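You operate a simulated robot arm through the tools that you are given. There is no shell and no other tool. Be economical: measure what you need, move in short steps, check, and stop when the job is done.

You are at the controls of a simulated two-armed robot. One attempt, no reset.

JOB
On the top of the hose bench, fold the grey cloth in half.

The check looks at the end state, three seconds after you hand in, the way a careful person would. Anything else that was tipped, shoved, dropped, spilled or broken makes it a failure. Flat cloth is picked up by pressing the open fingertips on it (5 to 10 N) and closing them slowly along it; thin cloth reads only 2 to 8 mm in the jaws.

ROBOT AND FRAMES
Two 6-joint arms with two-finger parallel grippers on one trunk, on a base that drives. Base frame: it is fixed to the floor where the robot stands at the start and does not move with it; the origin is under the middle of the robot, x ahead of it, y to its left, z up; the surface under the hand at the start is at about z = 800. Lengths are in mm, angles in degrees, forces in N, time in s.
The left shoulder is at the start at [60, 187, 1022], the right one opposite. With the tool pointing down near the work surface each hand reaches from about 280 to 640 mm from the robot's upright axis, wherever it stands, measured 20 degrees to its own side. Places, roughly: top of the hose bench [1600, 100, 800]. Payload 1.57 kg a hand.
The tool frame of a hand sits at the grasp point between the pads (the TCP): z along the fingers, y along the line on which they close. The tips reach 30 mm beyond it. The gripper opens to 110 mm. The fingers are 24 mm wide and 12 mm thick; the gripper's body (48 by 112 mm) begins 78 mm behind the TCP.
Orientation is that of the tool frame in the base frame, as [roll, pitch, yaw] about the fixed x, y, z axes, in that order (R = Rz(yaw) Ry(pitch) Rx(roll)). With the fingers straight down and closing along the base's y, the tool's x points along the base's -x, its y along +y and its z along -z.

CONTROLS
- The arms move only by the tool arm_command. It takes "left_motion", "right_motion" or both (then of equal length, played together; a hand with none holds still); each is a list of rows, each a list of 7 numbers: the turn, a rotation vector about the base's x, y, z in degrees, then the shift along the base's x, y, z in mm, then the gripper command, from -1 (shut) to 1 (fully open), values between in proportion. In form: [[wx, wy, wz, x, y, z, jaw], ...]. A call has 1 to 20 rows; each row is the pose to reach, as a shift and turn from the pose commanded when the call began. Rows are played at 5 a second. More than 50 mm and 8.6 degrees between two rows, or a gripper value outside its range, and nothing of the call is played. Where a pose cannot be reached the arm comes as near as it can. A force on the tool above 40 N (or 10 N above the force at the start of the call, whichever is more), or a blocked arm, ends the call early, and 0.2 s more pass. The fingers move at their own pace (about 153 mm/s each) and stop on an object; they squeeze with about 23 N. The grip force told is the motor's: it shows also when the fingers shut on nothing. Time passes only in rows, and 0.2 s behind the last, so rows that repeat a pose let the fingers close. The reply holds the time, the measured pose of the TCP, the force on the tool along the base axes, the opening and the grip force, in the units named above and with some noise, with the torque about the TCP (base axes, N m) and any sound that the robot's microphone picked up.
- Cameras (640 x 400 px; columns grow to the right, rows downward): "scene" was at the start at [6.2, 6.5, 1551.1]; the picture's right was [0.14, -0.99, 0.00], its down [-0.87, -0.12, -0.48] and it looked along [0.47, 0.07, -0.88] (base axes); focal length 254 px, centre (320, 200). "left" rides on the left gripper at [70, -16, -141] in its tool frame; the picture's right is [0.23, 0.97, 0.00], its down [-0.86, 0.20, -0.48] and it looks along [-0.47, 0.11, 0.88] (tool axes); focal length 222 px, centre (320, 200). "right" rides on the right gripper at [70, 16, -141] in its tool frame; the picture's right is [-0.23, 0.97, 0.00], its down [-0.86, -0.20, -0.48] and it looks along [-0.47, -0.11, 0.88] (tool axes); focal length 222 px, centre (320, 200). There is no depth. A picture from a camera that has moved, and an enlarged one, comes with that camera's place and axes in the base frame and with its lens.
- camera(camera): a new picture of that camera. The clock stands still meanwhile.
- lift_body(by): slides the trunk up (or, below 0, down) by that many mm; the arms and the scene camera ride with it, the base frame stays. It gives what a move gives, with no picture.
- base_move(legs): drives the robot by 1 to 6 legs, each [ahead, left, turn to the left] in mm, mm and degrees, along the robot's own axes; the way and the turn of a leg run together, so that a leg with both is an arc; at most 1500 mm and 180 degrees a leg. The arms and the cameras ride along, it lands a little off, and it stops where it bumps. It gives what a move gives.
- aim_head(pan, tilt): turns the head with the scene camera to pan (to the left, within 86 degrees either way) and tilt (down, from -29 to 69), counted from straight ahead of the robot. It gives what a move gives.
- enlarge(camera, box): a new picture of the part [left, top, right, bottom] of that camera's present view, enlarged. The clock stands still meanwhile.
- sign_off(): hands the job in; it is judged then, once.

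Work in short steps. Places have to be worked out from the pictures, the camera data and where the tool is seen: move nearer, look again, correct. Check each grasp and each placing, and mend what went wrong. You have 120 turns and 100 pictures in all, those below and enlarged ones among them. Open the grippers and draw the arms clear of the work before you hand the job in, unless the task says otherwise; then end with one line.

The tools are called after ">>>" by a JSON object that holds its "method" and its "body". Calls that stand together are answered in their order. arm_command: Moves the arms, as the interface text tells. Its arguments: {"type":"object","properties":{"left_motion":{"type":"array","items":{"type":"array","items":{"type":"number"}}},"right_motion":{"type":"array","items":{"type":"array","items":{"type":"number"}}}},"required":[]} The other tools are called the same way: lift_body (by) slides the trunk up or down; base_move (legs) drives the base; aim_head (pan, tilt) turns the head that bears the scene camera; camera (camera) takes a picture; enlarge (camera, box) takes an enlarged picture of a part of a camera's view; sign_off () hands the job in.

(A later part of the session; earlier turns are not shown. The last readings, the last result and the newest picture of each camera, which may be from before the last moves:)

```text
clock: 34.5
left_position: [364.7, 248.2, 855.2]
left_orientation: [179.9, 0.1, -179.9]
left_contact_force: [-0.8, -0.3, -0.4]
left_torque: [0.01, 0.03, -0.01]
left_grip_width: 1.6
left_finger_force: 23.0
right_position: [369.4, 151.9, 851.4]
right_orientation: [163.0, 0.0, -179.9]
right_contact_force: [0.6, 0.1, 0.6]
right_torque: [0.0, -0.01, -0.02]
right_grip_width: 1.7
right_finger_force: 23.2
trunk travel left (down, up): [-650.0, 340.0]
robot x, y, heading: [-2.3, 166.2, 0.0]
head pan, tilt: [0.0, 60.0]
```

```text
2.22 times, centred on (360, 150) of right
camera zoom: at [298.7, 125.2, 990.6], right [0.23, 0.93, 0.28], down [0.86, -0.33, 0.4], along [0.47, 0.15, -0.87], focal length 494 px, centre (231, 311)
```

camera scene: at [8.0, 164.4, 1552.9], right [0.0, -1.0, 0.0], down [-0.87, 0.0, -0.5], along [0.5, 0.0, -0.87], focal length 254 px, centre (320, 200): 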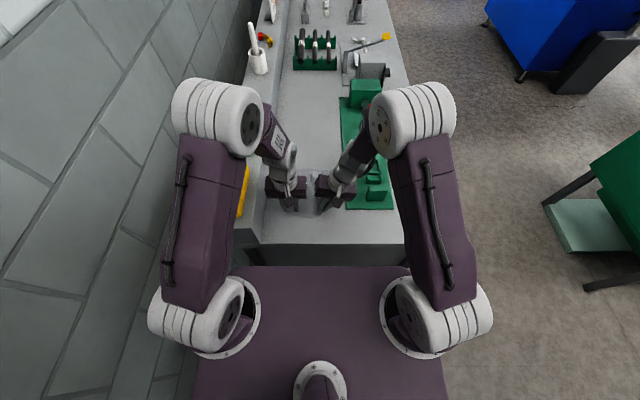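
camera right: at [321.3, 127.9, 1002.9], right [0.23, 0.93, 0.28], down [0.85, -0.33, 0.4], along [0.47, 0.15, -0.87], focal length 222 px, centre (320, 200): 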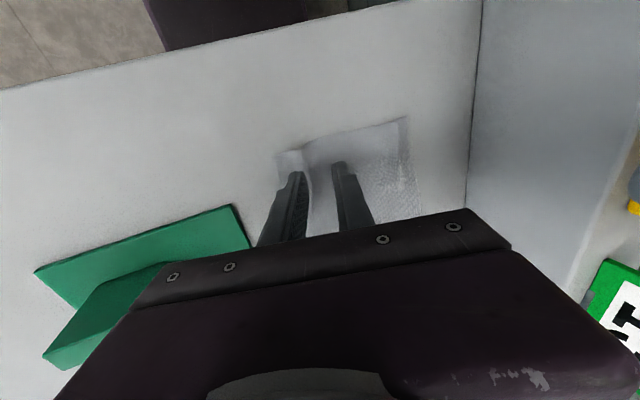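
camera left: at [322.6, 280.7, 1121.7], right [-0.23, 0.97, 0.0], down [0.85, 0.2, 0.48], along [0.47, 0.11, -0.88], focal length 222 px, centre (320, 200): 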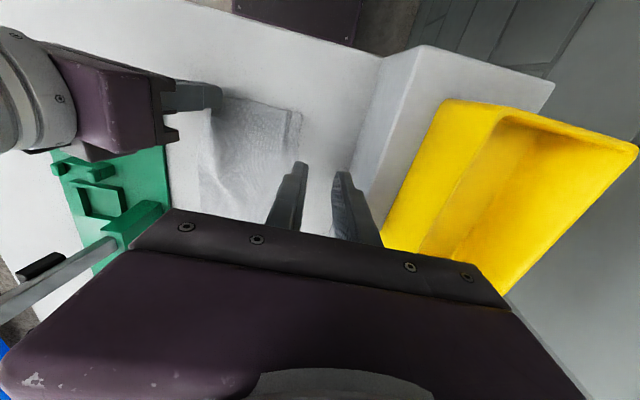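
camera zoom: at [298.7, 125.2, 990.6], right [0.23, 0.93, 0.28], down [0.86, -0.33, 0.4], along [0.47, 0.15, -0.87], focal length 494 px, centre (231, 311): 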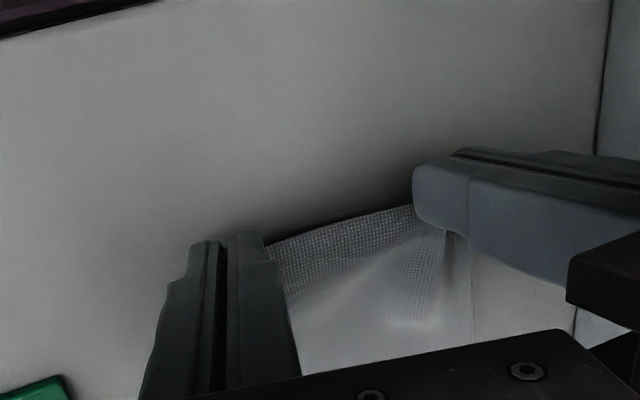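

Both edges held by only the extreme tip. I carry the edge along an arc, first half, and check.

>>> {"method": "arm_command", "body": {"left_motion": [[0, 0, 0, 12, 0, 10, -1], [0, 0, 0, 25, 0, 31, -1], [0, 0, 0, 40, 0, 46, -1], [0, 0, 0, 60, 0, 59, -1], [0, 0, 0, 80, 0, 65, -1], [0, 0, 0, 100, 0, 67, -1], [0, 0, 0, 100, 0, 67, -1]], "right_motion": [[0, 0, 0, 12, 0, 10, -1], [0, 0, 0, 25, 0, 31, -1], [0, 0, 0, 40, 0, 46, -1], [0, 0, 0, 60, 0, 59, -1], [0, 0, 0, 80, 0, 65, -1], [0, 0, 0, 100, 0, 67, -1], [0, 0, 0, 100, 0, 67, -1]]}}

>>> {"method": "camera", "body": {"camera": "right"}}

>>> {"method": "camera", "body": {"camera": "left"}}

>>> {"method": "enlarge", "body": {"camera": "scene", "box": [240, 130, 400, 230]}}

```text
clock: 36.1
left_position: [464.9, 250.2, 922.0]
left_orientation: [-180.0, -0.1, -179.9]
left_contact_force: [-0.2, -2.1, -0.8]
left_torque: [-0.05, 0.0, -0.03]
left_grip_width: 1.5
left_finger_force: 22.8
right_position: [468.5, 149.9, 918.6]
right_orientation: [163.0, 0.1, -179.9]
right_contact_force: [-0.6, 1.9, -0.5]
right_torque: [0.05, 0.0, 0.02]
right_grip_width: 1.8
right_finger_force: 22.8
trunk travel left (down, up): [-650.0, 340.0]
robot x, y, heading: [2.4, 170.7, 0.1]
head pan, tilt: [0.0, 60.0]
```

```text
67 pictures are left
camera right: at [398.0, 125.0, 1057.9], right [0.23, 0.93, 0.28], down [0.86, -0.33, 0.4], along [0.47, 0.15, -0.87], focal length 222 px, centre (320, 200)
```

right: 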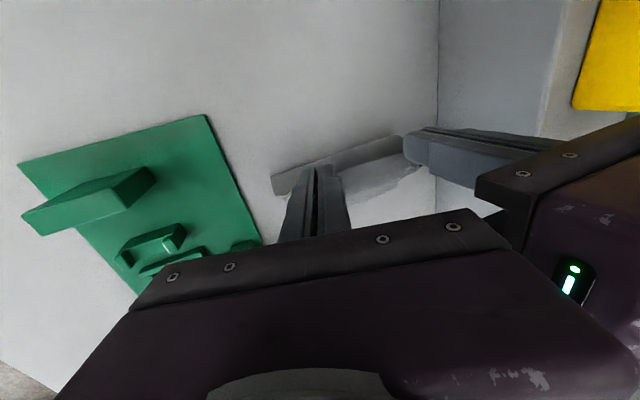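

```text
66 pictures are left
camera left: at [395.0, 232.0, 1062.4], right [-0.23, 0.97, 0.0], down [0.85, 0.2, 0.48], along [0.47, 0.11, -0.88], focal length 222 px, centre (320, 200)
```

left: 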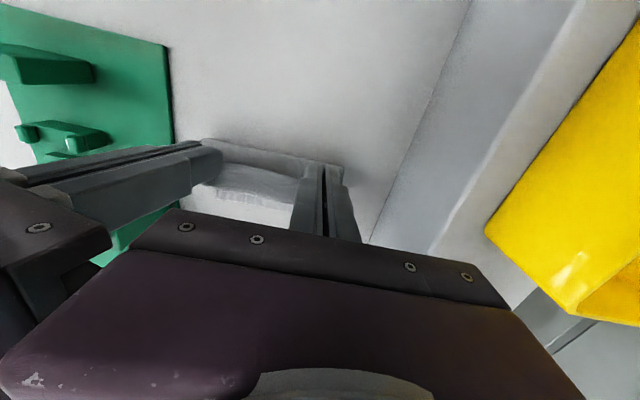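

```text
4.00 times, centred on (320, 180) of scene
camera zoom: at [7.5, 164.5, 1552.9], right [0.0, -1.0, 0.0], down [-0.87, 0.0, -0.5], along [0.5, 0.0, -0.87], focal length 1015 px, centre (320, 280)
```

zoom: 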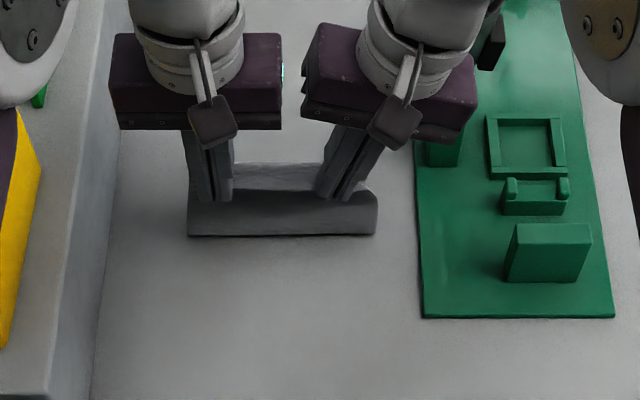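

The fold is forming nicely, with the bight at about x≈480. I carry on the second half of the arc down to just above the far edge.

>>> {"method": "arm_command", "body": {"left_motion": [[0, 0, 0, 20, 0, -3, -1], [0, 0, 0, 40, 0, -10, -1], [0, 0, 0, 58, 0, -24, -1], [0, 0, 0, 73, 0, -41, -1], [0, 0, 0, 83, 0, -57, -1], [0, 0, 0, 83, 0, -57, -1]], "right_motion": [[0, 0, 0, 20, 0, -3, -1], [0, 0, 0, 40, 0, -10, -1], [0, 0, 0, 58, 0, -24, -1], [0, 0, 0, 73, 0, -41, -1], [0, 0, 0, 83, 0, -57, -1], [0, 0, 0, 83, 0, -57, -1]]}}

>>> {"method": "camera", "body": {"camera": "right"}}

>>> {"method": "camera", "body": {"camera": "left"}}

>>> {"method": "enlarge", "body": {"camera": "scene", "box": [240, 130, 400, 230]}}

```text
clock: 37.5
left_position: [547.3, 248.5, 863.4]
left_orientation: [180.0, 0.0, -179.9]
left_contact_force: [-0.3, 0.4, 0.4]
left_torque: [-0.01, -0.03, -0.03]
left_grip_width: 1.6
left_finger_force: 23.0
right_position: [551.8, 152.2, 860.7]
right_orientation: [163.0, 0.0, -179.9]
right_contact_force: [-0.5, 0.5, 0.3]
right_torque: [0.0, -0.02, 0.0]
right_grip_width: 1.6
right_finger_force: 23.2
trunk travel left (down, up): [-650.0, 340.0]
robot x, y, heading: [-1.1, 167.1, 0.1]
head pan, tilt: [0.0, 60.0]
```

```text
64 pictures are left
camera right: at [481.1, 125.5, 1000.3], right [0.23, 0.93, 0.28], down [0.86, -0.33, 0.4], along [0.47, 0.15, -0.87], focal length 222 px, centre (320, 200)
```

right: 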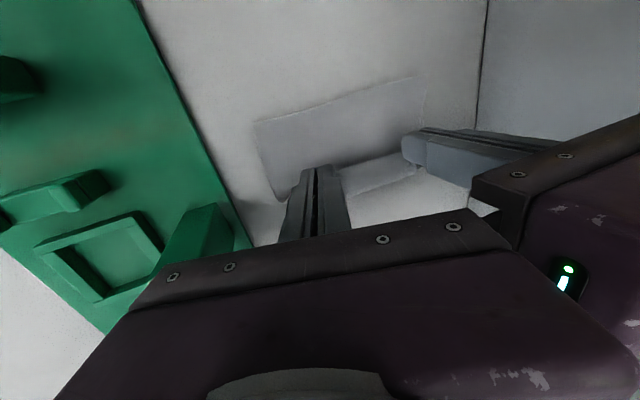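

```text
63 pictures are left
camera left: at [478.2, 231.4, 1004.1], right [-0.23, 0.97, 0.0], down [0.85, 0.2, 0.48], along [0.47, 0.11, -0.88], focal length 222 px, centre (320, 200)
```

left: 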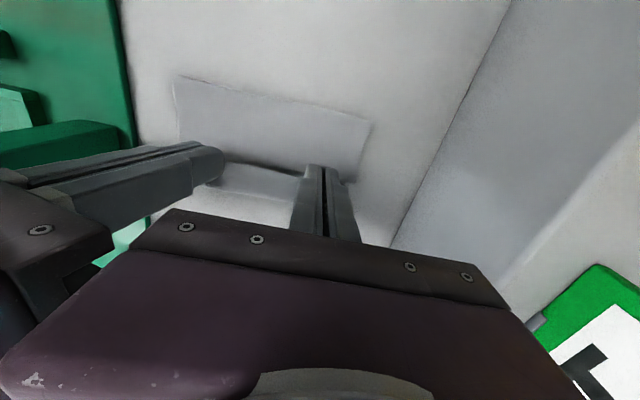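

```text
4.00 times, centred on (320, 180) of scene
camera zoom: at [7.9, 164.5, 1552.9], right [0.0, -1.0, 0.0], down [-0.87, 0.0, -0.5], along [0.5, 0.0, -0.87], focal length 1015 px, centre (320, 280)
```

zoom: 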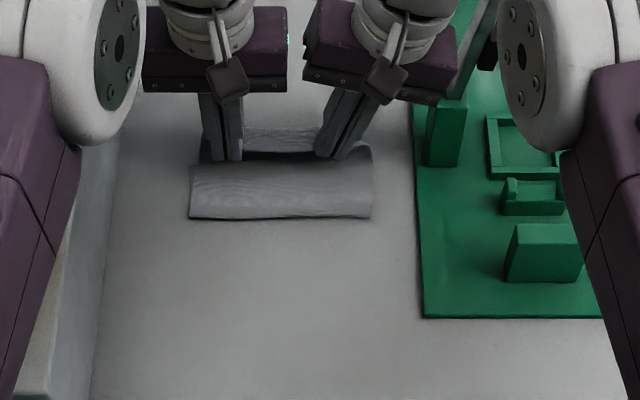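

The fold is forming well, bight at x≈500, and the bottom layer's far edge seems to be near x≈600. I enlarge to measure it before lowering.

>>> {"method": "enlarge", "body": {"camera": "scene", "box": [280, 150, 340, 190]}}

>>> {"method": "enlarge", "body": {"camera": "left", "box": [150, 60, 390, 240]}}

```text
10.00 times, centred on (310, 170) of scene
camera zoom: at [7.9, 164.5, 1552.9], right [0.0, -1.0, 0.0], down [-0.87, 0.0, -0.5], along [0.5, 0.0, -0.87], focal length 2537 px, centre (420, 500)
```

zoom: 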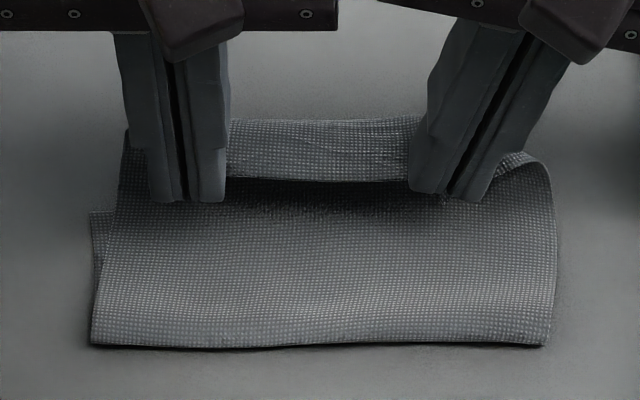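

```text
2.22 times, centred on (270, 150) of left
camera zoom: at [478.2, 231.4, 1004.1], right [-0.23, 0.97, 0.0], down [0.85, 0.2, 0.48], along [0.47, 0.11, -0.88], focal length 494 px, centre (431, 311)
```

zoom: 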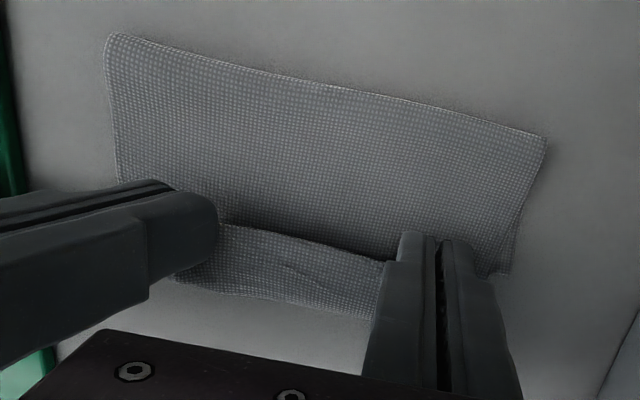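

The gripped edge still points back toward me, so a ~25 mm strip is curled at x≈555–580, and the fold line (x≈503) is too far forward relative to the far edge (~565). I move the hands back while tilting the fingers ~32° so the edge turns upward.

>>> {"method": "arm_command", "body": {"left_motion": [[0, 6, 0, -6, 0, 0, -1], [0, 12, 0, -12, 0, -3, -1], [0, 18, 0, -17, 0, -6, -1], [0, 24, 0, -22, 0, -10, -1], [0, 30, 0, -26, 0, -14, -1], [0, 34, 0, -29, 0, -17, -1], [0, 34, 0, -29, 0, -17, -1]], "right_motion": [[0, 6, 0, -6, 0, 0, -1], [0, 12, 0, -12, 0, -3, -1], [0, 18, 0, -17, 0, -6, -1], [0, 24, 0, -22, 0, -10, -1], [0, 30, 0, -26, 0, -13, -1], [0, 34, 0, -29, 0, -15, -1], [0, 34, 0, -29, 0, -15, -1]]}}

>>> {"method": "enlarge", "body": {"camera": "scene", "box": [270, 140, 350, 200]}}

>>> {"method": "camera", "body": {"camera": "left"}}

```text
clock: 39.0
left_position: [454.4, 256.2, 860.9]
left_orientation: [-178.9, -33.7, 179.4]
left_contact_force: [1.2, -17.1, 0.6]
left_torque: [-0.55, -0.05, 0.19]
left_grip_width: 1.3
left_finger_force: 22.7
left hand out of reach, approached as far as the arm can: row 3, 4, 5, 6, 7
right_position: [461.5, 136.7, 858.1]
right_orientation: [161.8, -33.8, -179.4]
right_contact_force: [-1.6, 18.1, -0.5]
right_torque: [0.47, 0.02, -0.14]
right_grip_width: 1.5
right_finger_force: 23.2
right hand out of reach, approached as far as the arm can: row 3, 4, 5, 6, 7
trunk travel left (down, up): [-650.0, 340.0]
robot x, y, heading: [-4.7, 167.7, -0.2]
head pan, tilt: [0.0, 60.0]
stopped in row 7 (left hand): the force on the tool passed its limit at 41 N (the readings are from after the stop); the commanded pose is now the measured one
```

```text
6.67 times, centred on (310, 170) of scene
camera zoom: at [9.9, 164.5, 1552.9], right [0.0, -1.0, 0.0], down [-0.87, 0.0, -0.5], along [0.5, 0.0, -0.87], focal length 1692 px, centre (387, 400)
```

zoom: 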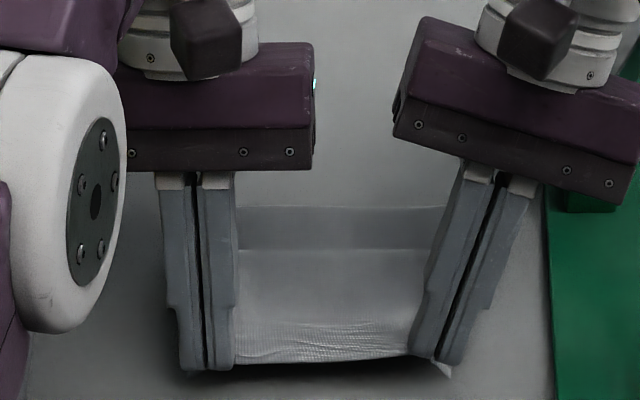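

```text
58 pictures are left
camera left: at [474.7, 241.1, 1017.5], right [-0.19, 0.98, 0.11], down [0.98, 0.2, -0.08], along [-0.1, 0.09, -0.99], focal length 222 px, centre (320, 200)
```

left: 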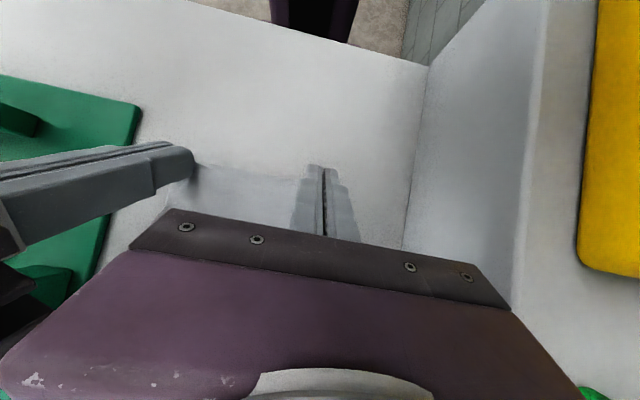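

The tilt ran out of reach, and the hands retreated to x≈455 with the cloth pulled taut between them, but both still hold. The far edge is still at x≈565. I go back to vertical, ease the tension, and move the edge to x≈500.

>>> {"method": "arm_command", "body": {"left_motion": [[0, 6, 0, -4, -3, 2, -1], [0, 0, 0, 0, -5, 4, -1], [0, -8, 0, 5, -6, 10, -1], [0, -16, 0, 14, -6, 15, -1], [0, -24, 0, 25, -6, 18, -1], [0, -32, 0, 36, -6, 16, -1], [0, -34, 0, 46, -6, 8, -1], [0, -34, 0, 46, -6, 4, -1]], "right_motion": [[0, 6, 0, -11, 5, 2, -1], [0, 0, 0, -7, 10, 4, -1], [0, -8, 0, -2, 12, 10, -1], [0, -16, 0, 7, 13, 15, -1], [0, -24, 0, 18, 14, 18, -1], [0, -32, 0, 29, 14, 16, -1], [0, -34, 0, 39, 14, 8, -1], [0, -34, 0, 39, 14, 4, -1]]}}

>>> {"method": "enlarge", "body": {"camera": "scene", "box": [270, 140, 350, 200]}}

>>> {"method": "enlarge", "body": {"camera": "left", "box": [150, 60, 390, 240]}}

```text
clock: 40.8
left_position: [499.8, 252.2, 866.0]
left_orientation: [-179.4, 0.4, 179.8]
left_contact_force: [-0.5, 0.6, 0.7]
left_torque: [0.01, -0.02, 0.03]
left_grip_width: 1.1
left_finger_force: 22.6
left hand out of reach, approached as far as the arm can: row 1
right_position: [499.8, 148.7, 864.1]
right_orientation: [162.5, 0.3, -179.6]
right_contact_force: [-0.9, -0.6, 0.6]
right_torque: [-0.02, 0.01, -0.05]
right_grip_width: 1.5
right_finger_force: 22.8
right hand out of reach, approached as far as the arm can: row 1
trunk travel left (down, up): [-650.0, 340.0]
robot x, y, heading: [2.5, 165.3, 0.2]
head pan, tilt: [0.0, 60.0]
```

```text
6.67 times, centred on (310, 170) of scene
camera zoom: at [8.0, 164.4, 1552.9], right [0.0, -1.0, 0.0], down [-0.87, 0.0, -0.5], along [0.5, 0.0, -0.87], focal length 1692 px, centre (387, 400)
```

zoom: 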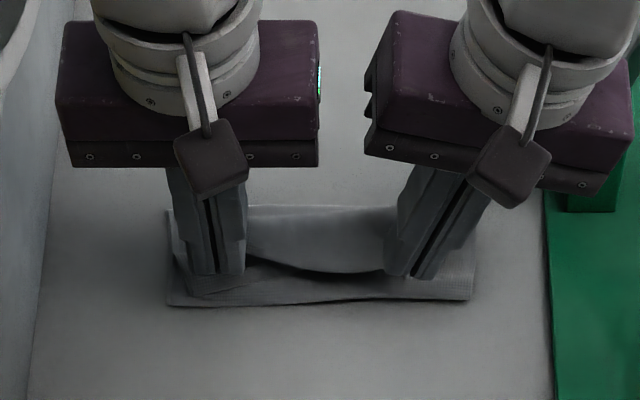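

```text
2.22 times, centred on (270, 150) of left
camera zoom: at [429.4, 237.4, 1006.0], right [-0.22, 0.97, -0.01], down [0.85, 0.2, 0.48], along [0.47, 0.1, -0.88], focal length 494 px, centre (431, 311)
```

zoom: 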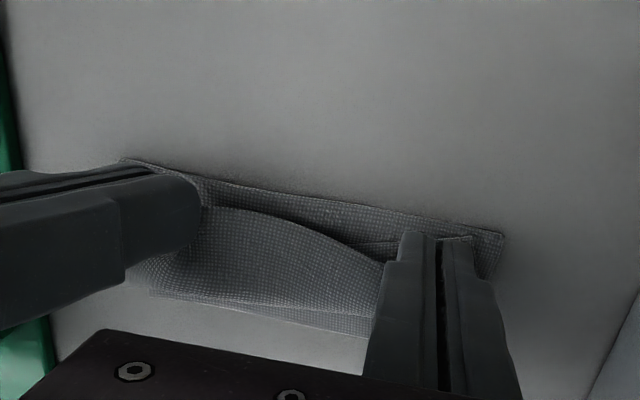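

The slack bunched forward rather than leaving the fold at x≈467. I'll unroll: carry the edge back along the arc to its starting place, then redo the arc with a more vertical descent.

>>> {"method": "arm_command", "body": {"left_motion": [[0, 0, 0, -15, -2, 25, -1], [0, 0, 0, -35, -2, 45, -1], [0, 0, 0, -60, -2, 50, -1], [0, 0, 0, -85, -2, 38, -1], [0, 0, 0, -108, -2, 15, -1], [0, 0, 0, -125, -2, -8, -1], [0, 0, 0, -133, -2, -16, -1], [0, 0, 0, -135, -2, -16, -1]], "right_motion": [[0, 0, 0, -15, 2, 25, -1], [0, 0, 0, -35, 2, 45, -1], [0, 0, 0, -60, 2, 50, -1], [0, 0, 0, -85, 2, 38, -1], [0, 0, 0, -108, 2, 15, -1], [0, 0, 0, -125, 2, -8, -1], [0, 0, 0, -133, 2, -16, -1], [0, 0, 0, -135, 2, -16, -1]]}}

>>> {"method": "enlarge", "body": {"camera": "scene", "box": [270, 140, 380, 230]}}

>>> {"method": "camera", "body": {"camera": "left"}}

```text
clock: 42.6
left_position: [364.3, 250.0, 850.7]
left_orientation: [-179.5, 0.3, 179.8]
left_contact_force: [0.1, 1.1, 0.4]
left_torque: [0.0, 0.03, 0.01]
left_grip_width: 1.3
left_finger_force: 22.9
right_position: [365.4, 150.0, 846.4]
right_orientation: [162.6, 0.2, -179.7]
right_contact_force: [1.3, -0.6, 0.5]
right_torque: [0.01, 0.01, -0.05]
right_grip_width: 1.5
right_finger_force: 23.0
trunk travel left (down, up): [-650.0, 340.0]
robot x, y, heading: [1.6, 167.3, 0.2]
head pan, tilt: [0.0, 60.0]
```

```text
4.44 times, centred on (325, 185) of scene
camera zoom: at [8.5, 164.4, 1552.9], right [0.0, -1.0, 0.0], down [-0.87, 0.0, -0.5], along [0.5, 0.0, -0.87], focal length 1128 px, centre (298, 267)
```

zoom: 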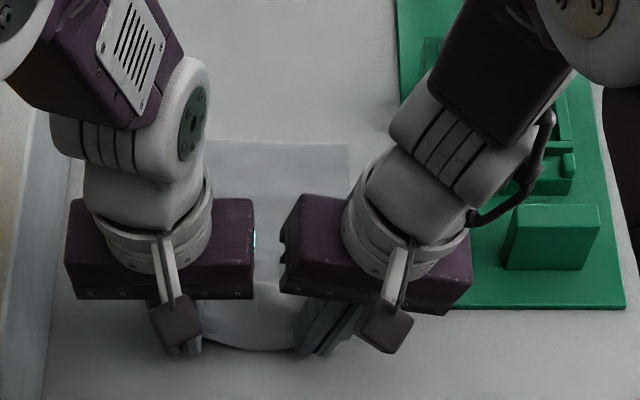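

```text
54 pictures are left
camera left: at [293.9, 234.0, 991.0], right [-0.22, 0.97, -0.01], down [0.85, 0.2, 0.48], along [0.47, 0.1, -0.88], focal length 222 px, centre (320, 200)
```

left: 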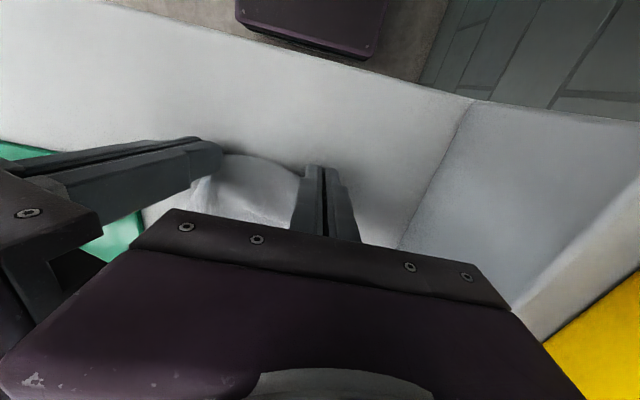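

The cloth is laid back out, far edge at x≈560. I redo the arc: up to x≈445, z tip ≈98, then a steep descent to x≈495.

>>> {"method": "arm_command", "body": {"left_motion": [[0, 0, 0, 8, 0, 20, -1], [0, 0, 0, 20, 0, 42, -1], [0, 0, 0, 38, 0, 62, -1], [0, 0, 0, 60, 0, 74, -1], [0, 0, 0, 80, 0, 77, -1], [0, 0, 0, 90, 0, 69, -1], [0, 0, 0, 99, 0, 58, -1], [0, 0, 0, 108, 0, 45, -1], [0, 0, 0, 118, 0, 32, -1], [0, 0, 0, 128, 0, 20, -1], [0, 0, 0, 128, 0, 20, -1]], "right_motion": [[0, 0, 0, 8, 0, 20, -1], [0, 0, 0, 20, 0, 42, -1], [0, 0, 0, 38, 0, 62, -1], [0, 0, 0, 60, 0, 74, -1], [0, 0, 0, 80, 0, 77, -1], [0, 0, 0, 90, 0, 69, -1], [0, 0, 0, 99, 0, 58, -1], [0, 0, 0, 108, 0, 45, -1], [0, 0, 0, 118, 0, 32, -1], [0, 0, 0, 128, 0, 20, -1], [0, 0, 0, 128, 0, 20, -1]]}}

>>> {"method": "enlarge", "body": {"camera": "scene", "box": [270, 140, 350, 200]}}

>>> {"method": "enlarge", "body": {"camera": "left", "box": [150, 60, 390, 240]}}

```text
clock: 45.0
left_position: [492.1, 248.1, 870.1]
left_orientation: [-179.4, 0.3, 179.8]
left_contact_force: [0.4, 0.9, 0.6]
left_torque: [0.01, 0.0, -0.01]
left_grip_width: 0.9
left_finger_force: 23.3
right_position: [490.9, 149.4, 866.6]
right_orientation: [162.5, 0.3, -179.7]
right_contact_force: [-0.8, -0.1, -0.3]
right_torque: [0.01, 0.02, -0.05]
right_grip_width: 1.7
right_finger_force: 22.8
trunk travel left (down, up): [-650.0, 340.0]
robot x, y, heading: [3.1, 166.4, 0.3]
head pan, tilt: [0.0, 60.0]
```

```text
6.67 times, centred on (310, 170) of scene
camera zoom: at [7.7, 164.5, 1552.9], right [0.0, -1.0, 0.0], down [-0.87, 0.0, -0.5], along [0.5, 0.0, -0.87], focal length 1692 px, centre (387, 400)
```

zoom: 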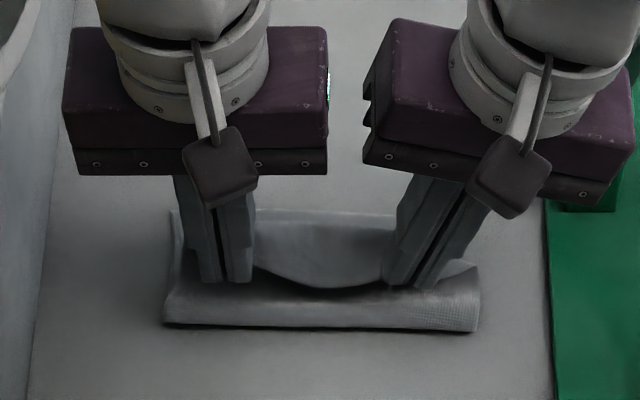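

```text
2.22 times, centred on (270, 150) of left
camera zoom: at [421.7, 233.1, 1010.5], right [-0.22, 0.97, -0.01], down [0.85, 0.2, 0.48], along [0.47, 0.1, -0.88], focal length 494 px, centre (431, 311)
```

zoom: 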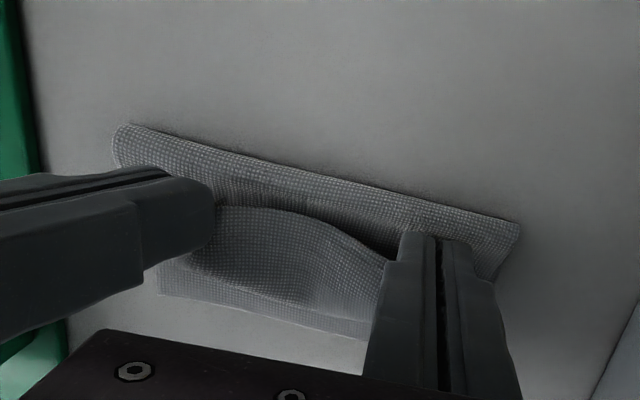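

The bight is now at x≈483, better. I lower with a slight backward drift so the bight rolls back further.

>>> {"method": "arm_command", "body": {"left_motion": [[0, 0, 0, -5, 0, -7, -1], [0, 0, 0, -10, 0, -14, -1], [0, 0, 0, -16, 0, -19, -1], [0, 0, 0, -22, 0, -21, -1], [0, 0, 0, -22, 0, -21, -1]], "right_motion": [[0, 0, 0, -5, 0, -7, -1], [0, 0, 0, -10, 0, -13, -1], [0, 0, 0, -16, 0, -16, -1], [0, 0, 0, -22, 0, -16, -1], [0, 0, 0, -22, 0, -16, -1]]}}

>>> {"method": "enlarge", "body": {"camera": "left", "box": [150, 60, 390, 240]}}

>>> {"method": "enlarge", "body": {"camera": "scene", "box": [270, 140, 350, 200]}}

```text
clock: 46.2
left_position: [470.5, 250.3, 848.8]
left_orientation: [-179.4, 0.2, 179.7]
left_contact_force: [0.1, -0.6, -0.9]
left_torque: [0.03, -0.02, 0.02]
left_grip_width: 0.8
left_finger_force: 23.2
right_position: [471.1, 149.3, 850.1]
right_orientation: [162.4, 0.2, -179.5]
right_contact_force: [-0.5, 0.0, 0.3]
right_torque: [0.01, -0.01, -0.01]
right_grip_width: 1.8
right_finger_force: 22.3
trunk travel left (down, up): [-650.0, 340.0]
robot x, y, heading: [0.0, 164.1, 0.1]
head pan, tilt: [0.0, 60.0]
```

```text
2.22 times, centred on (270, 150) of left
camera zoom: at [400.0, 233.7, 989.1], right [-0.22, 0.97, -0.01], down [0.85, 0.2, 0.48], along [0.47, 0.1, -0.88], focal length 494 px, centre (431, 311)
```

zoom: 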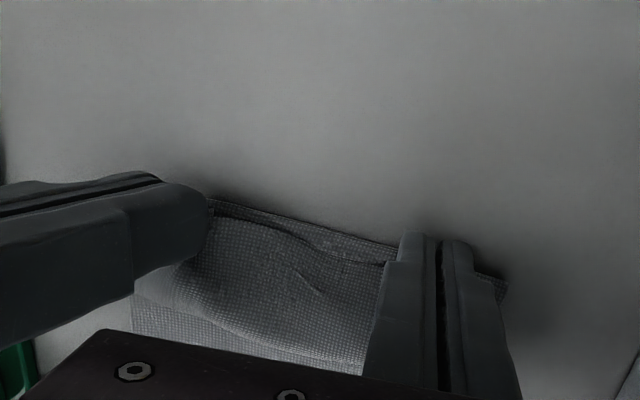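

```text
6.67 times, centred on (310, 170) of scene
camera zoom: at [8.9, 164.5, 1552.9], right [0.0, -1.0, 0.0], down [-0.87, 0.0, -0.5], along [0.5, 0.0, -0.87], focal length 1692 px, centre (387, 400)
```

zoom: 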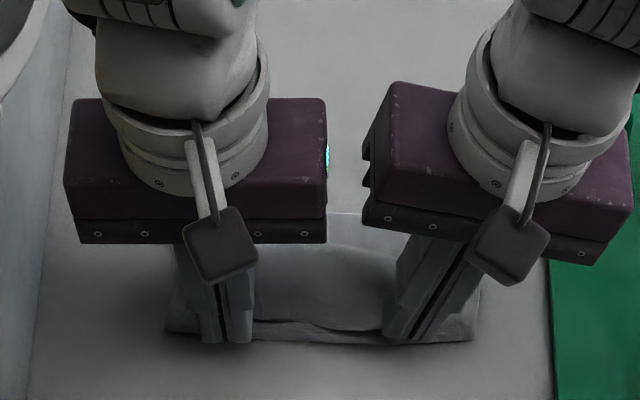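

The bight is now at x≈470, about the middle. I release and rise to see whether the strip unrolls.

>>> {"method": "arm_command", "body": {"left_motion": [[0, 0, 0, 0, 0, 0, -0.8], [0, 0, 0, 0, 0, 0, -0.6], [0, 0, 0, 0, 0, 15, -0.6], [0, 0, 0, 0, 5, 45, -0.6], [0, 0, 0, -20, 15, 85, -0.6], [0, 0, 0, -50, 25, 120, -0.6], [0, 0, 0, -80, 40, 140, -0.6], [0, 0, 0, -80, 40, 140, -0.6]], "right_motion": [[0, 0, 0, 0, 0, 0, -0.8], [0, 0, 0, 0, 0, 0, -0.6], [0, 0, 0, 0, 0, 15, -0.6], [0, 0, 0, 0, -5, 45, -0.6], [0, 0, 0, -20, -15, 85, -0.6], [0, 0, 0, -50, -25, 120, -0.6], [0, 0, 0, -80, -40, 140, -0.6], [0, 0, 0, -80, -40, 140, -0.6]]}}

>>> {"method": "enlarge", "body": {"camera": "left", "box": [100, 60, 400, 260]}}

>>> {"method": "enlarge", "body": {"camera": "scene", "box": [270, 140, 350, 200]}}

```text
clock: 48.0
left_position: [391.8, 291.2, 987.2]
left_orientation: [-179.4, 0.2, 179.8]
left_contact_force: [0.2, -0.2, -0.9]
left_torque: [0.01, 0.03, -0.04]
left_grip_width: 22.2
left_finger_force: 0.1
right_position: [392.5, 109.1, 988.2]
right_orientation: [162.5, 0.1, -179.6]
right_contact_force: [1.1, -0.9, 0.6]
right_torque: [0.0, 0.04, 0.04]
right_grip_width: 22.2
right_finger_force: 0.1
trunk travel left (down, up): [-650.0, 340.0]
robot x, y, heading: [0.2, 166.4, 0.1]
head pan, tilt: [0.0, 60.0]
```

```text
2.00 times, centred on (250, 160) of left
camera zoom: at [321.9, 276.6, 1127.9], right [-0.22, 0.97, -0.01], down [0.85, 0.2, 0.48], along [0.47, 0.1, -0.88], focal length 444 px, centre (460, 280)
```

zoom: 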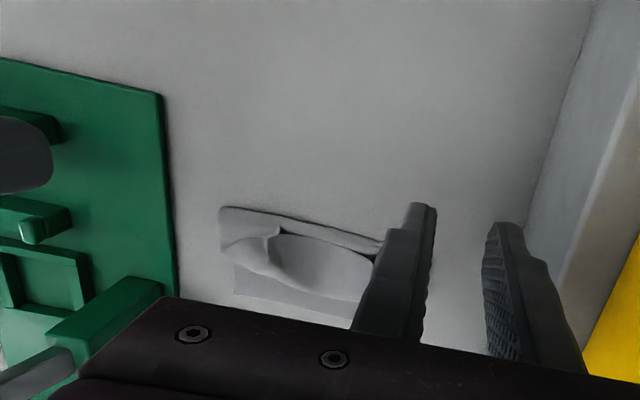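

```text
6.67 times, centred on (310, 170) of scene
camera zoom: at [10.6, 164.5, 1552.9], right [0.0, -1.0, 0.0], down [-0.87, 0.0, -0.5], along [0.5, 0.0, -0.87], focal length 1692 px, centre (387, 400)
```

zoom: 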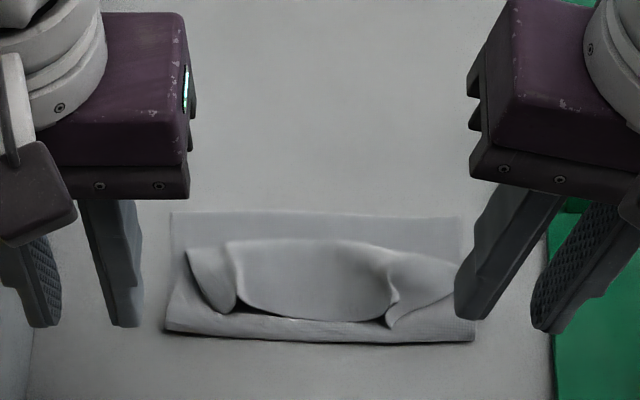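

Released: the fold line is at x≈478 and bottom far edge at 561, but a ~40 mm flap (crest 536, free edge 495) is rolled back on top. I'll park the right hand and use the left hand's open fingers as a rake to sweep the flap forward over the crest; first I position it above.

>>> {"method": "arm_command", "body": {"left_motion": [[0, 0, 0, 10, -20, 0, 0], [0, 0, 0, 20, -45, 0, 0.45], [0, 0, 0, 40, -70, 0, 0.45], [0, 0, 0, 65, -90, -20, 0.45], [0, 0, 0, 75, -90, -60, 0.45], [0, 0, 0, 78, -90, -100, 0.45], [0, 0, 0, 78, -90, -125, 0.45], [0, 0, 0, 78, -90, -125, 0.45]], "right_motion": [[-8, 0, 0, -10, -40, 5, -0.6], [-16, 0, 0, -20, -80, 10, -0.6], [-16, 0, 0, -40, -110, 10, -0.6], [-16, 0, 0, -60, -130, 10, -0.6], [-16, 0, 0, -60, -130, 10, -0.6], [-16, 0, 0, -60, -130, 10, -0.6], [-16, 0, 0, -60, -130, 10, -0.6], [-16, 0, 0, -60, -130, 10, -0.6]]}}

>>> {"method": "enlarge", "body": {"camera": "left", "box": [180, 60, 460, 240]}}

>>> {"method": "enlarge", "body": {"camera": "scene", "box": [270, 140, 350, 200]}}

```text
clock: 49.8
left_position: [467.7, 200.5, 862.8]
left_orientation: [-179.5, 0.3, 179.8]
left_contact_force: [-0.4, 0.2, 0.9]
left_torque: [0.05, 0.03, -0.01]
left_grip_width: 79.5
left_finger_force: 0.0
right_position: [331.5, -19.6, 1000.9]
right_orientation: [178.5, 0.1, -179.7]
right_contact_force: [0.2, -0.7, -0.3]
right_torque: [0.02, 0.03, -0.03]
right_grip_width: 22.0
right_finger_force: 0.0
trunk travel left (down, up): [-650.0, 340.0]
robot x, y, heading: [1.6, 166.5, -0.1]
head pan, tilt: [0.0, 60.0]
```

```text
2.22 times, centred on (320, 150) of left
camera zoom: at [397.7, 185.4, 1003.3], right [-0.22, 0.97, -0.01], down [0.85, 0.2, 0.48], along [0.47, 0.1, -0.88], focal length 494 px, centre (320, 311)
```

zoom: 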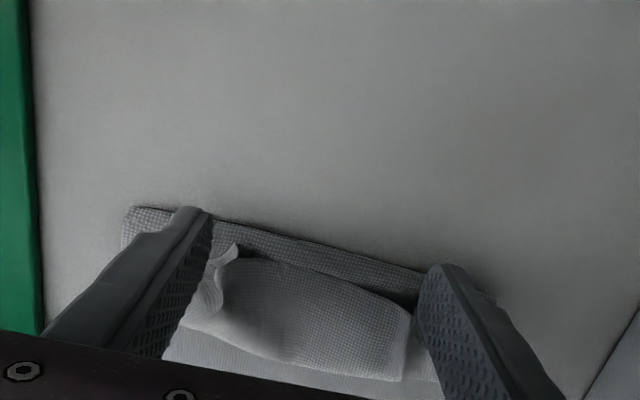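

```text
6.67 times, centred on (310, 170) of scene
camera zoom: at [8.3, 164.6, 1552.9], right [0.0, -1.0, 0.0], down [-0.87, 0.0, -0.5], along [0.5, 0.0, -0.87], focal length 1692 px, centre (387, 400)
```

zoom: 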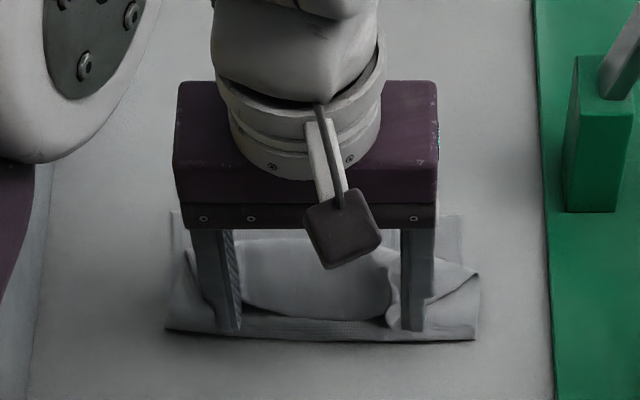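

The flap's free edge is at x≈482. Instead of raking, I'll pinch it with both hands yawed 90° (closing along x), which turns the held edge upward. First I rotate both hands at height above the cloth.

>>> {"method": "arm_command", "body": {"left_motion": [[0, 0, -8, 0, 5, 40, 0], [0, 0, -16, 3, 10, 80, -0.3], [0, 0, -24, 6, 15, 100, -0.6], [0, 0, -32, 9, 20, 100, -0.6], [0, 0, -40, 12, 25, 100, -0.6], [0, 0, -48, 15, 30, 100, -0.6], [0, 0, -56, 18, 35, 100, -0.6], [0, 0, -64, 21, 40, 100, -0.6], [0, 0, -72, 21, 45, 100, -0.6], [0, 0, -80, 21, 50, 100, -0.6], [0, 0, -88, 21, 50, 100, -0.6], [0, 0, -90, 21, 50, 100, -0.6], [0, 0, -90, 21, 50, 100, -0.6]], "right_motion": [[0, 0, 8, 10, 10, 0, -0.6], [0, 0, 16, 22, 20, 0, -0.6], [0, 0, 24, 36, 35, 0, -0.6], [0, 0, 32, 50, 50, 0, -0.6], [0, 0, 40, 65, 65, 0, -0.6], [0, 0, 48, 80, 80, 0, -0.6], [0, 0, 56, 95, 95, 0, -0.6], [0, 0, 64, 110, 110, -10, -0.6], [0, 0, 72, 125, 130, -20, -0.6], [0, 0, 80, 140, 150, -30, -0.6], [0, 0, 88, 150, 165, -40, -0.6], [0, 0, 90, 157, 175, -40, -0.6], [0, 0, 90, 157, 175, -40, -0.6]]}}

>>> {"method": "camera", "body": {"camera": "scene"}}

>>> {"method": "camera", "body": {"camera": "left"}}

>>> {"method": "camera", "body": {"camera": "right"}}

```text
clock: 52.6
left_position: [489.7, 248.8, 963.2]
left_orientation: [-179.4, 0.3, 89.8]
left_contact_force: [-1.0, -0.6, 0.2]
left_torque: [-0.02, 0.01, -0.02]
left_grip_width: 22.2
left_finger_force: 0.1
right_position: [487.2, 154.6, 959.0]
right_orientation: [178.5, 0.1, -89.5]
right_contact_force: [0.3, -0.6, 0.3]
right_torque: [0.0, 0.0, -0.03]
right_grip_width: 22.0
right_finger_force: 0.1
trunk travel left (down, up): [-650.0, 340.0]
robot x, y, heading: [3.3, 165.7, 0.3]
head pan, tilt: [0.0, 60.0]
```

```text
45 pictures are left
camera scene: at [8.5, 164.3, 1552.9], right [0.0, -1.0, 0.0], down [-0.87, 0.0, -0.5], along [0.5, 0.0, -0.87], focal length 254 px, centre (320, 200)
```

scene: 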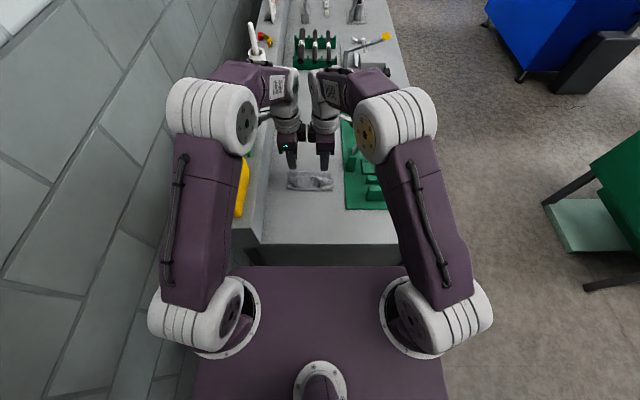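

```text
44 pictures are left
camera left: at [474.9, 318.7, 1104.5], right [0.97, 0.22, -0.01], down [0.2, -0.85, 0.48], along [0.1, -0.47, -0.88], focal length 222 px, centre (320, 200)
```

left: 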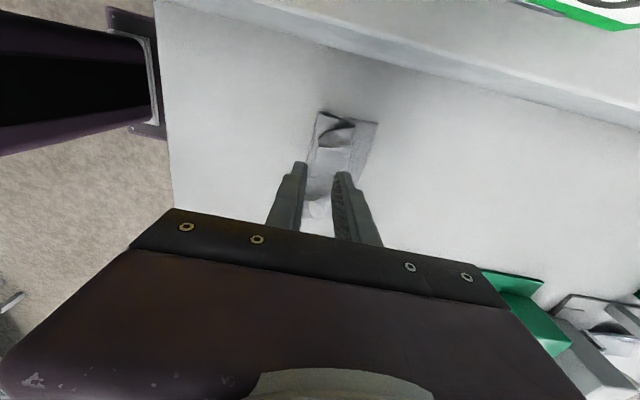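

```text
43 pictures are left
camera right: at [475.6, 84.4, 1101.1], right [-0.98, 0.22, 0.03], down [0.2, 0.86, 0.47], along [0.08, 0.47, -0.88], focal length 222 px, centre (320, 200)
```

right: 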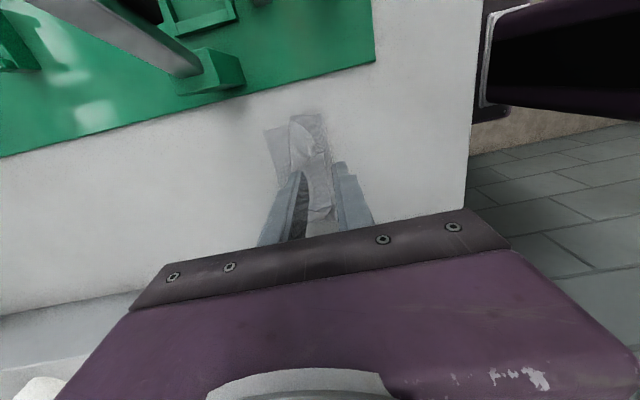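

Both hands are yawed cleanly. Now the cloth can be viewed side-on, so I enlarge both wrist views.

>>> {"method": "enlarge", "body": {"camera": "left", "box": [280, 90, 400, 250]}}

>>> {"method": "enlarge", "body": {"camera": "right", "box": [240, 90, 380, 250]}}

>>> {"method": "enlarge", "body": {"camera": "scene", "box": [280, 160, 340, 200]}}

```text
2.50 times, centred on (340, 170) of left
camera zoom: at [474.9, 318.7, 1104.5], right [0.97, 0.22, -0.01], down [0.2, -0.85, 0.48], along [0.1, -0.47, -0.88], focal length 555 px, centre (270, 275)
```

zoom: 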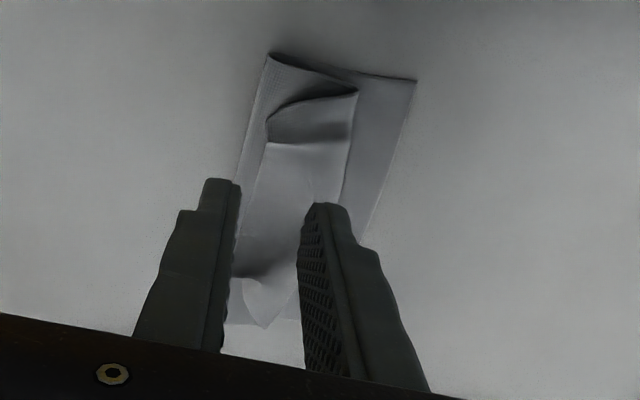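

```text
2.50 times, centred on (310, 170) of right
camera zoom: at [475.6, 84.4, 1101.1], right [-0.98, 0.22, 0.03], down [0.2, 0.86, 0.47], along [0.08, 0.47, -0.88], focal length 555 px, centre (345, 275)
```

zoom: 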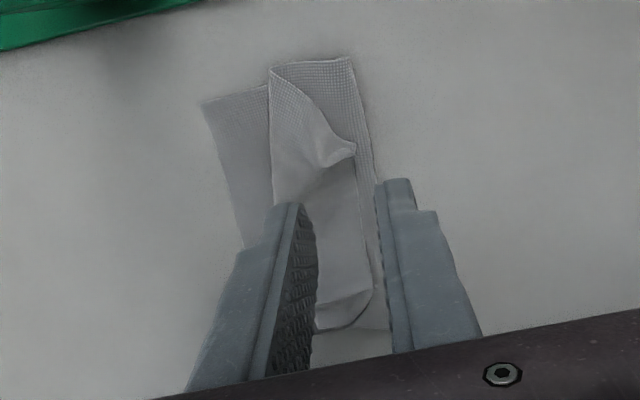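

```text
10.00 times, centred on (310, 180) of scene
camera zoom: at [8.5, 164.3, 1552.9], right [0.0, -1.0, 0.0], down [-0.87, 0.0, -0.5], along [0.5, 0.0, -0.87], focal length 2537 px, centre (420, 400)
```

zoom: 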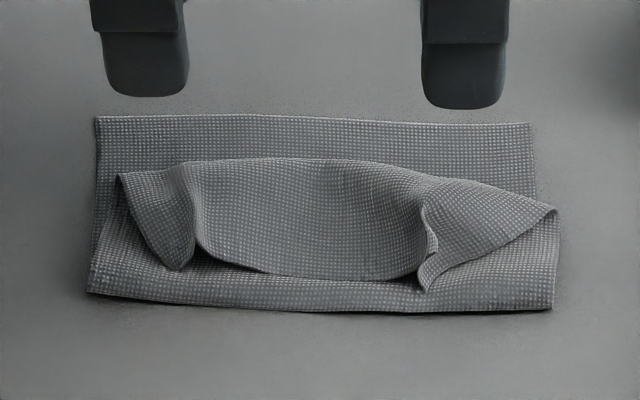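

Now I see it clearly: the flap's corners are at about (490,248) and (482,163), near the ridges left by the pinch. I lower both yawed hands around these corners to just above the layers.

>>> {"method": "arm_command", "body": {"left_motion": [[0, 0, 0, 6, -3, -40, -0.6], [0, 0, 0, 6, -3, -80, -0.6], [0, 0, 0, 6, -3, -105, -0.6], [0, 0, 0, 6, -3, -118, -0.6], [0, 0, 0, 6, -3, -122, -0.6], [0, 0, 0, 6, -3, -122, -0.6]], "right_motion": [[0, 0, 0, 3, 9, -40, -0.6], [0, 0, 0, 3, 9, -80, -0.6], [0, 0, 0, 3, 9, -105, -0.6], [0, 0, 0, 3, 9, -115, -0.6], [0, 0, 0, 3, 9, -119, -0.6], [0, 0, 0, 3, 9, -119, -0.6]]}}

>>> {"method": "enlarge", "body": {"camera": "scene", "box": [280, 155, 340, 195]}}

>>> {"method": "enlarge", "body": {"camera": "left", "box": [220, 90, 420, 250]}}

```text
clock: 53.1
left_position: [495.3, 250.5, 897.3]
left_orientation: [-179.2, 0.0, 89.8]
left_contact_force: [-0.4, 1.8, 0.6]
left_torque: [-0.22, -0.02, 0.03]
left_grip_width: 22.0
left_finger_force: 0.1
right_position: [492.5, 158.4, 894.9]
right_orientation: [178.3, -0.2, -90.0]
right_contact_force: [0.0, -0.6, -0.1]
right_torque: [0.16, 0.1, -0.06]
right_grip_width: 21.8
right_finger_force: 0.2
trunk travel left (down, up): [-650.0, 340.0]
robot x, y, heading: [1.2, 165.6, 0.0]
head pan, tilt: [0.0, 60.0]
stopped in row 2 (left hand): the force on the tool passed its limit at 43 N (the readings are from after the stop); the commanded pose is now the measured one
```

```text
10.00 times, centred on (310, 175) of scene
camera zoom: at [9.9, 164.5, 1552.9], right [0.0, -1.0, 0.0], down [-0.87, 0.0, -0.5], along [0.5, 0.0, -0.87], focal length 2537 px, centre (420, 450)
```

zoom: 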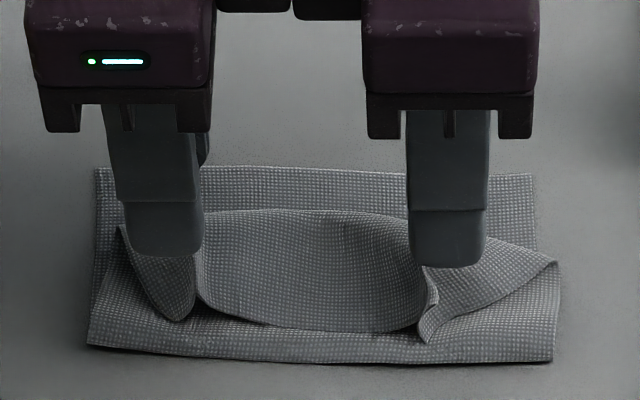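

```text
2.50 times, centred on (320, 170) of left
camera zoom: at [481.0, 318.5, 1038.8], right [0.97, 0.23, -0.01], down [0.2, -0.86, 0.48], along [0.1, -0.47, -0.88], focal length 555 px, centre (320, 275)
```

zoom: 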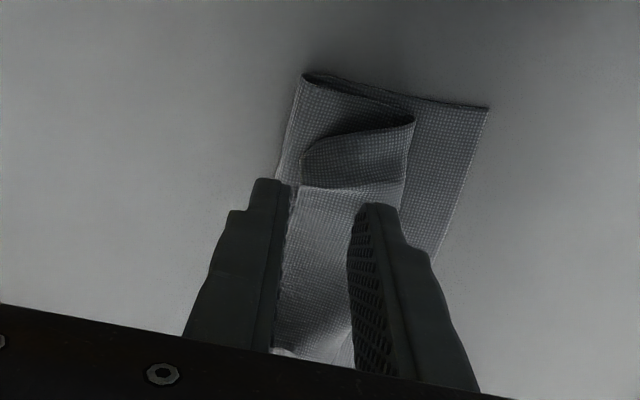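

The two wrists touched (force stop, nothing disturbed). I lean both hands 10° outward about x, then descend.

>>> {"method": "arm_command", "body": {"left_motion": [[-5, 0, 0, 0, 2, 5, -0.6], [-10, 0, 0, 0, 2, 5, -0.6], [-10, 0, 0, 0, 1, -20, -0.6], [-10, 0, 0, 0, 1, -42, -0.6], [-10, 0, 0, 0, 1, -54, -0.6], [-10, 0, 0, 0, 1, -59, -0.6], [-10, 0, 0, 0, 1, -59, -0.6]], "right_motion": [[5, 0, 0, 0, -2, 5, -0.6], [10, 0, 0, 0, -2, 5, -0.6], [10, 0, 0, -2, 0, -20, -0.6], [10, 0, 0, -2, 0, -40, -0.6], [10, 0, 0, -2, 0, -52, -0.6], [10, 0, 0, -2, 0, -57, -0.6], [10, 0, 0, -2, 0, -57, -0.6]]}}

>>> {"method": "enlarge", "body": {"camera": "scene", "box": [280, 155, 340, 195]}}

>>> {"method": "enlarge", "body": {"camera": "left", "box": [220, 90, 420, 250]}}

>>> {"method": "enlarge", "body": {"camera": "right", "box": [220, 90, 420, 250]}}

```text
clock: 54.8
left_position: [496.1, 249.5, 839.9]
left_orientation: [-179.3, 9.9, 89.9]
left_contact_force: [-0.5, 0.2, 0.1]
left_torque: [-0.01, 0.0, -0.04]
left_grip_width: 22.1
left_finger_force: 0.1
right_position: [490.5, 160.7, 838.2]
right_orientation: [178.3, 9.8, -90.1]
right_contact_force: [0.8, 0.4, -0.6]
right_torque: [0.0, 0.02, 0.01]
right_grip_width: 22.0
right_finger_force: 0.0
trunk travel left (down, up): [-650.0, 340.0]
robot x, y, heading: [1.9, 165.7, -0.0]
head pan, tilt: [0.0, 60.0]
```

```text
10.00 times, centred on (310, 175) of scene
camera zoom: at [8.3, 164.5, 1552.9], right [0.0, -1.0, 0.0], down [-0.87, 0.0, -0.5], along [0.5, 0.0, -0.87], focal length 2537 px, centre (420, 450)
```

zoom: 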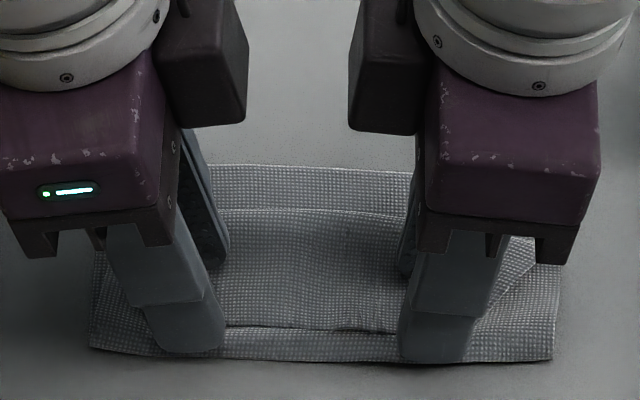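

```text
2.50 times, centred on (320, 170) of left
camera zoom: at [480.8, 342.7, 965.5], right [0.97, 0.22, -0.05], down [0.2, -0.76, 0.62], along [0.1, -0.61, -0.78], focal length 555 px, centre (320, 275)
```

zoom: 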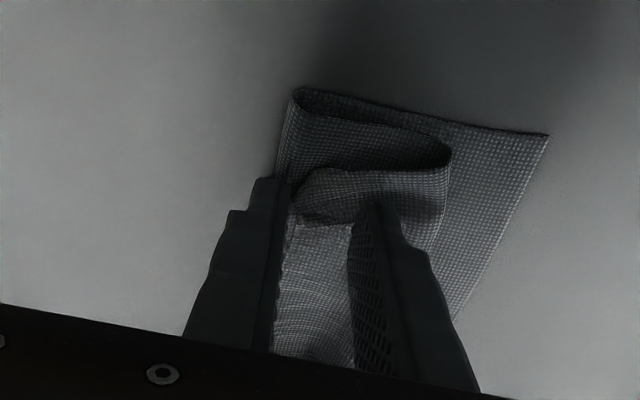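

```text
2.50 times, centred on (320, 170) of right
camera zoom: at [478.8, 66.9, 965.8], right [-0.97, 0.22, 0.07], down [0.21, 0.76, 0.61], along [0.08, 0.61, -0.79], focal length 555 px, centre (320, 275)
```

zoom: 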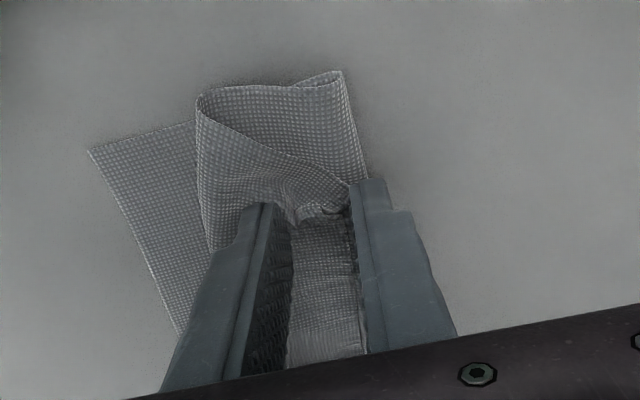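

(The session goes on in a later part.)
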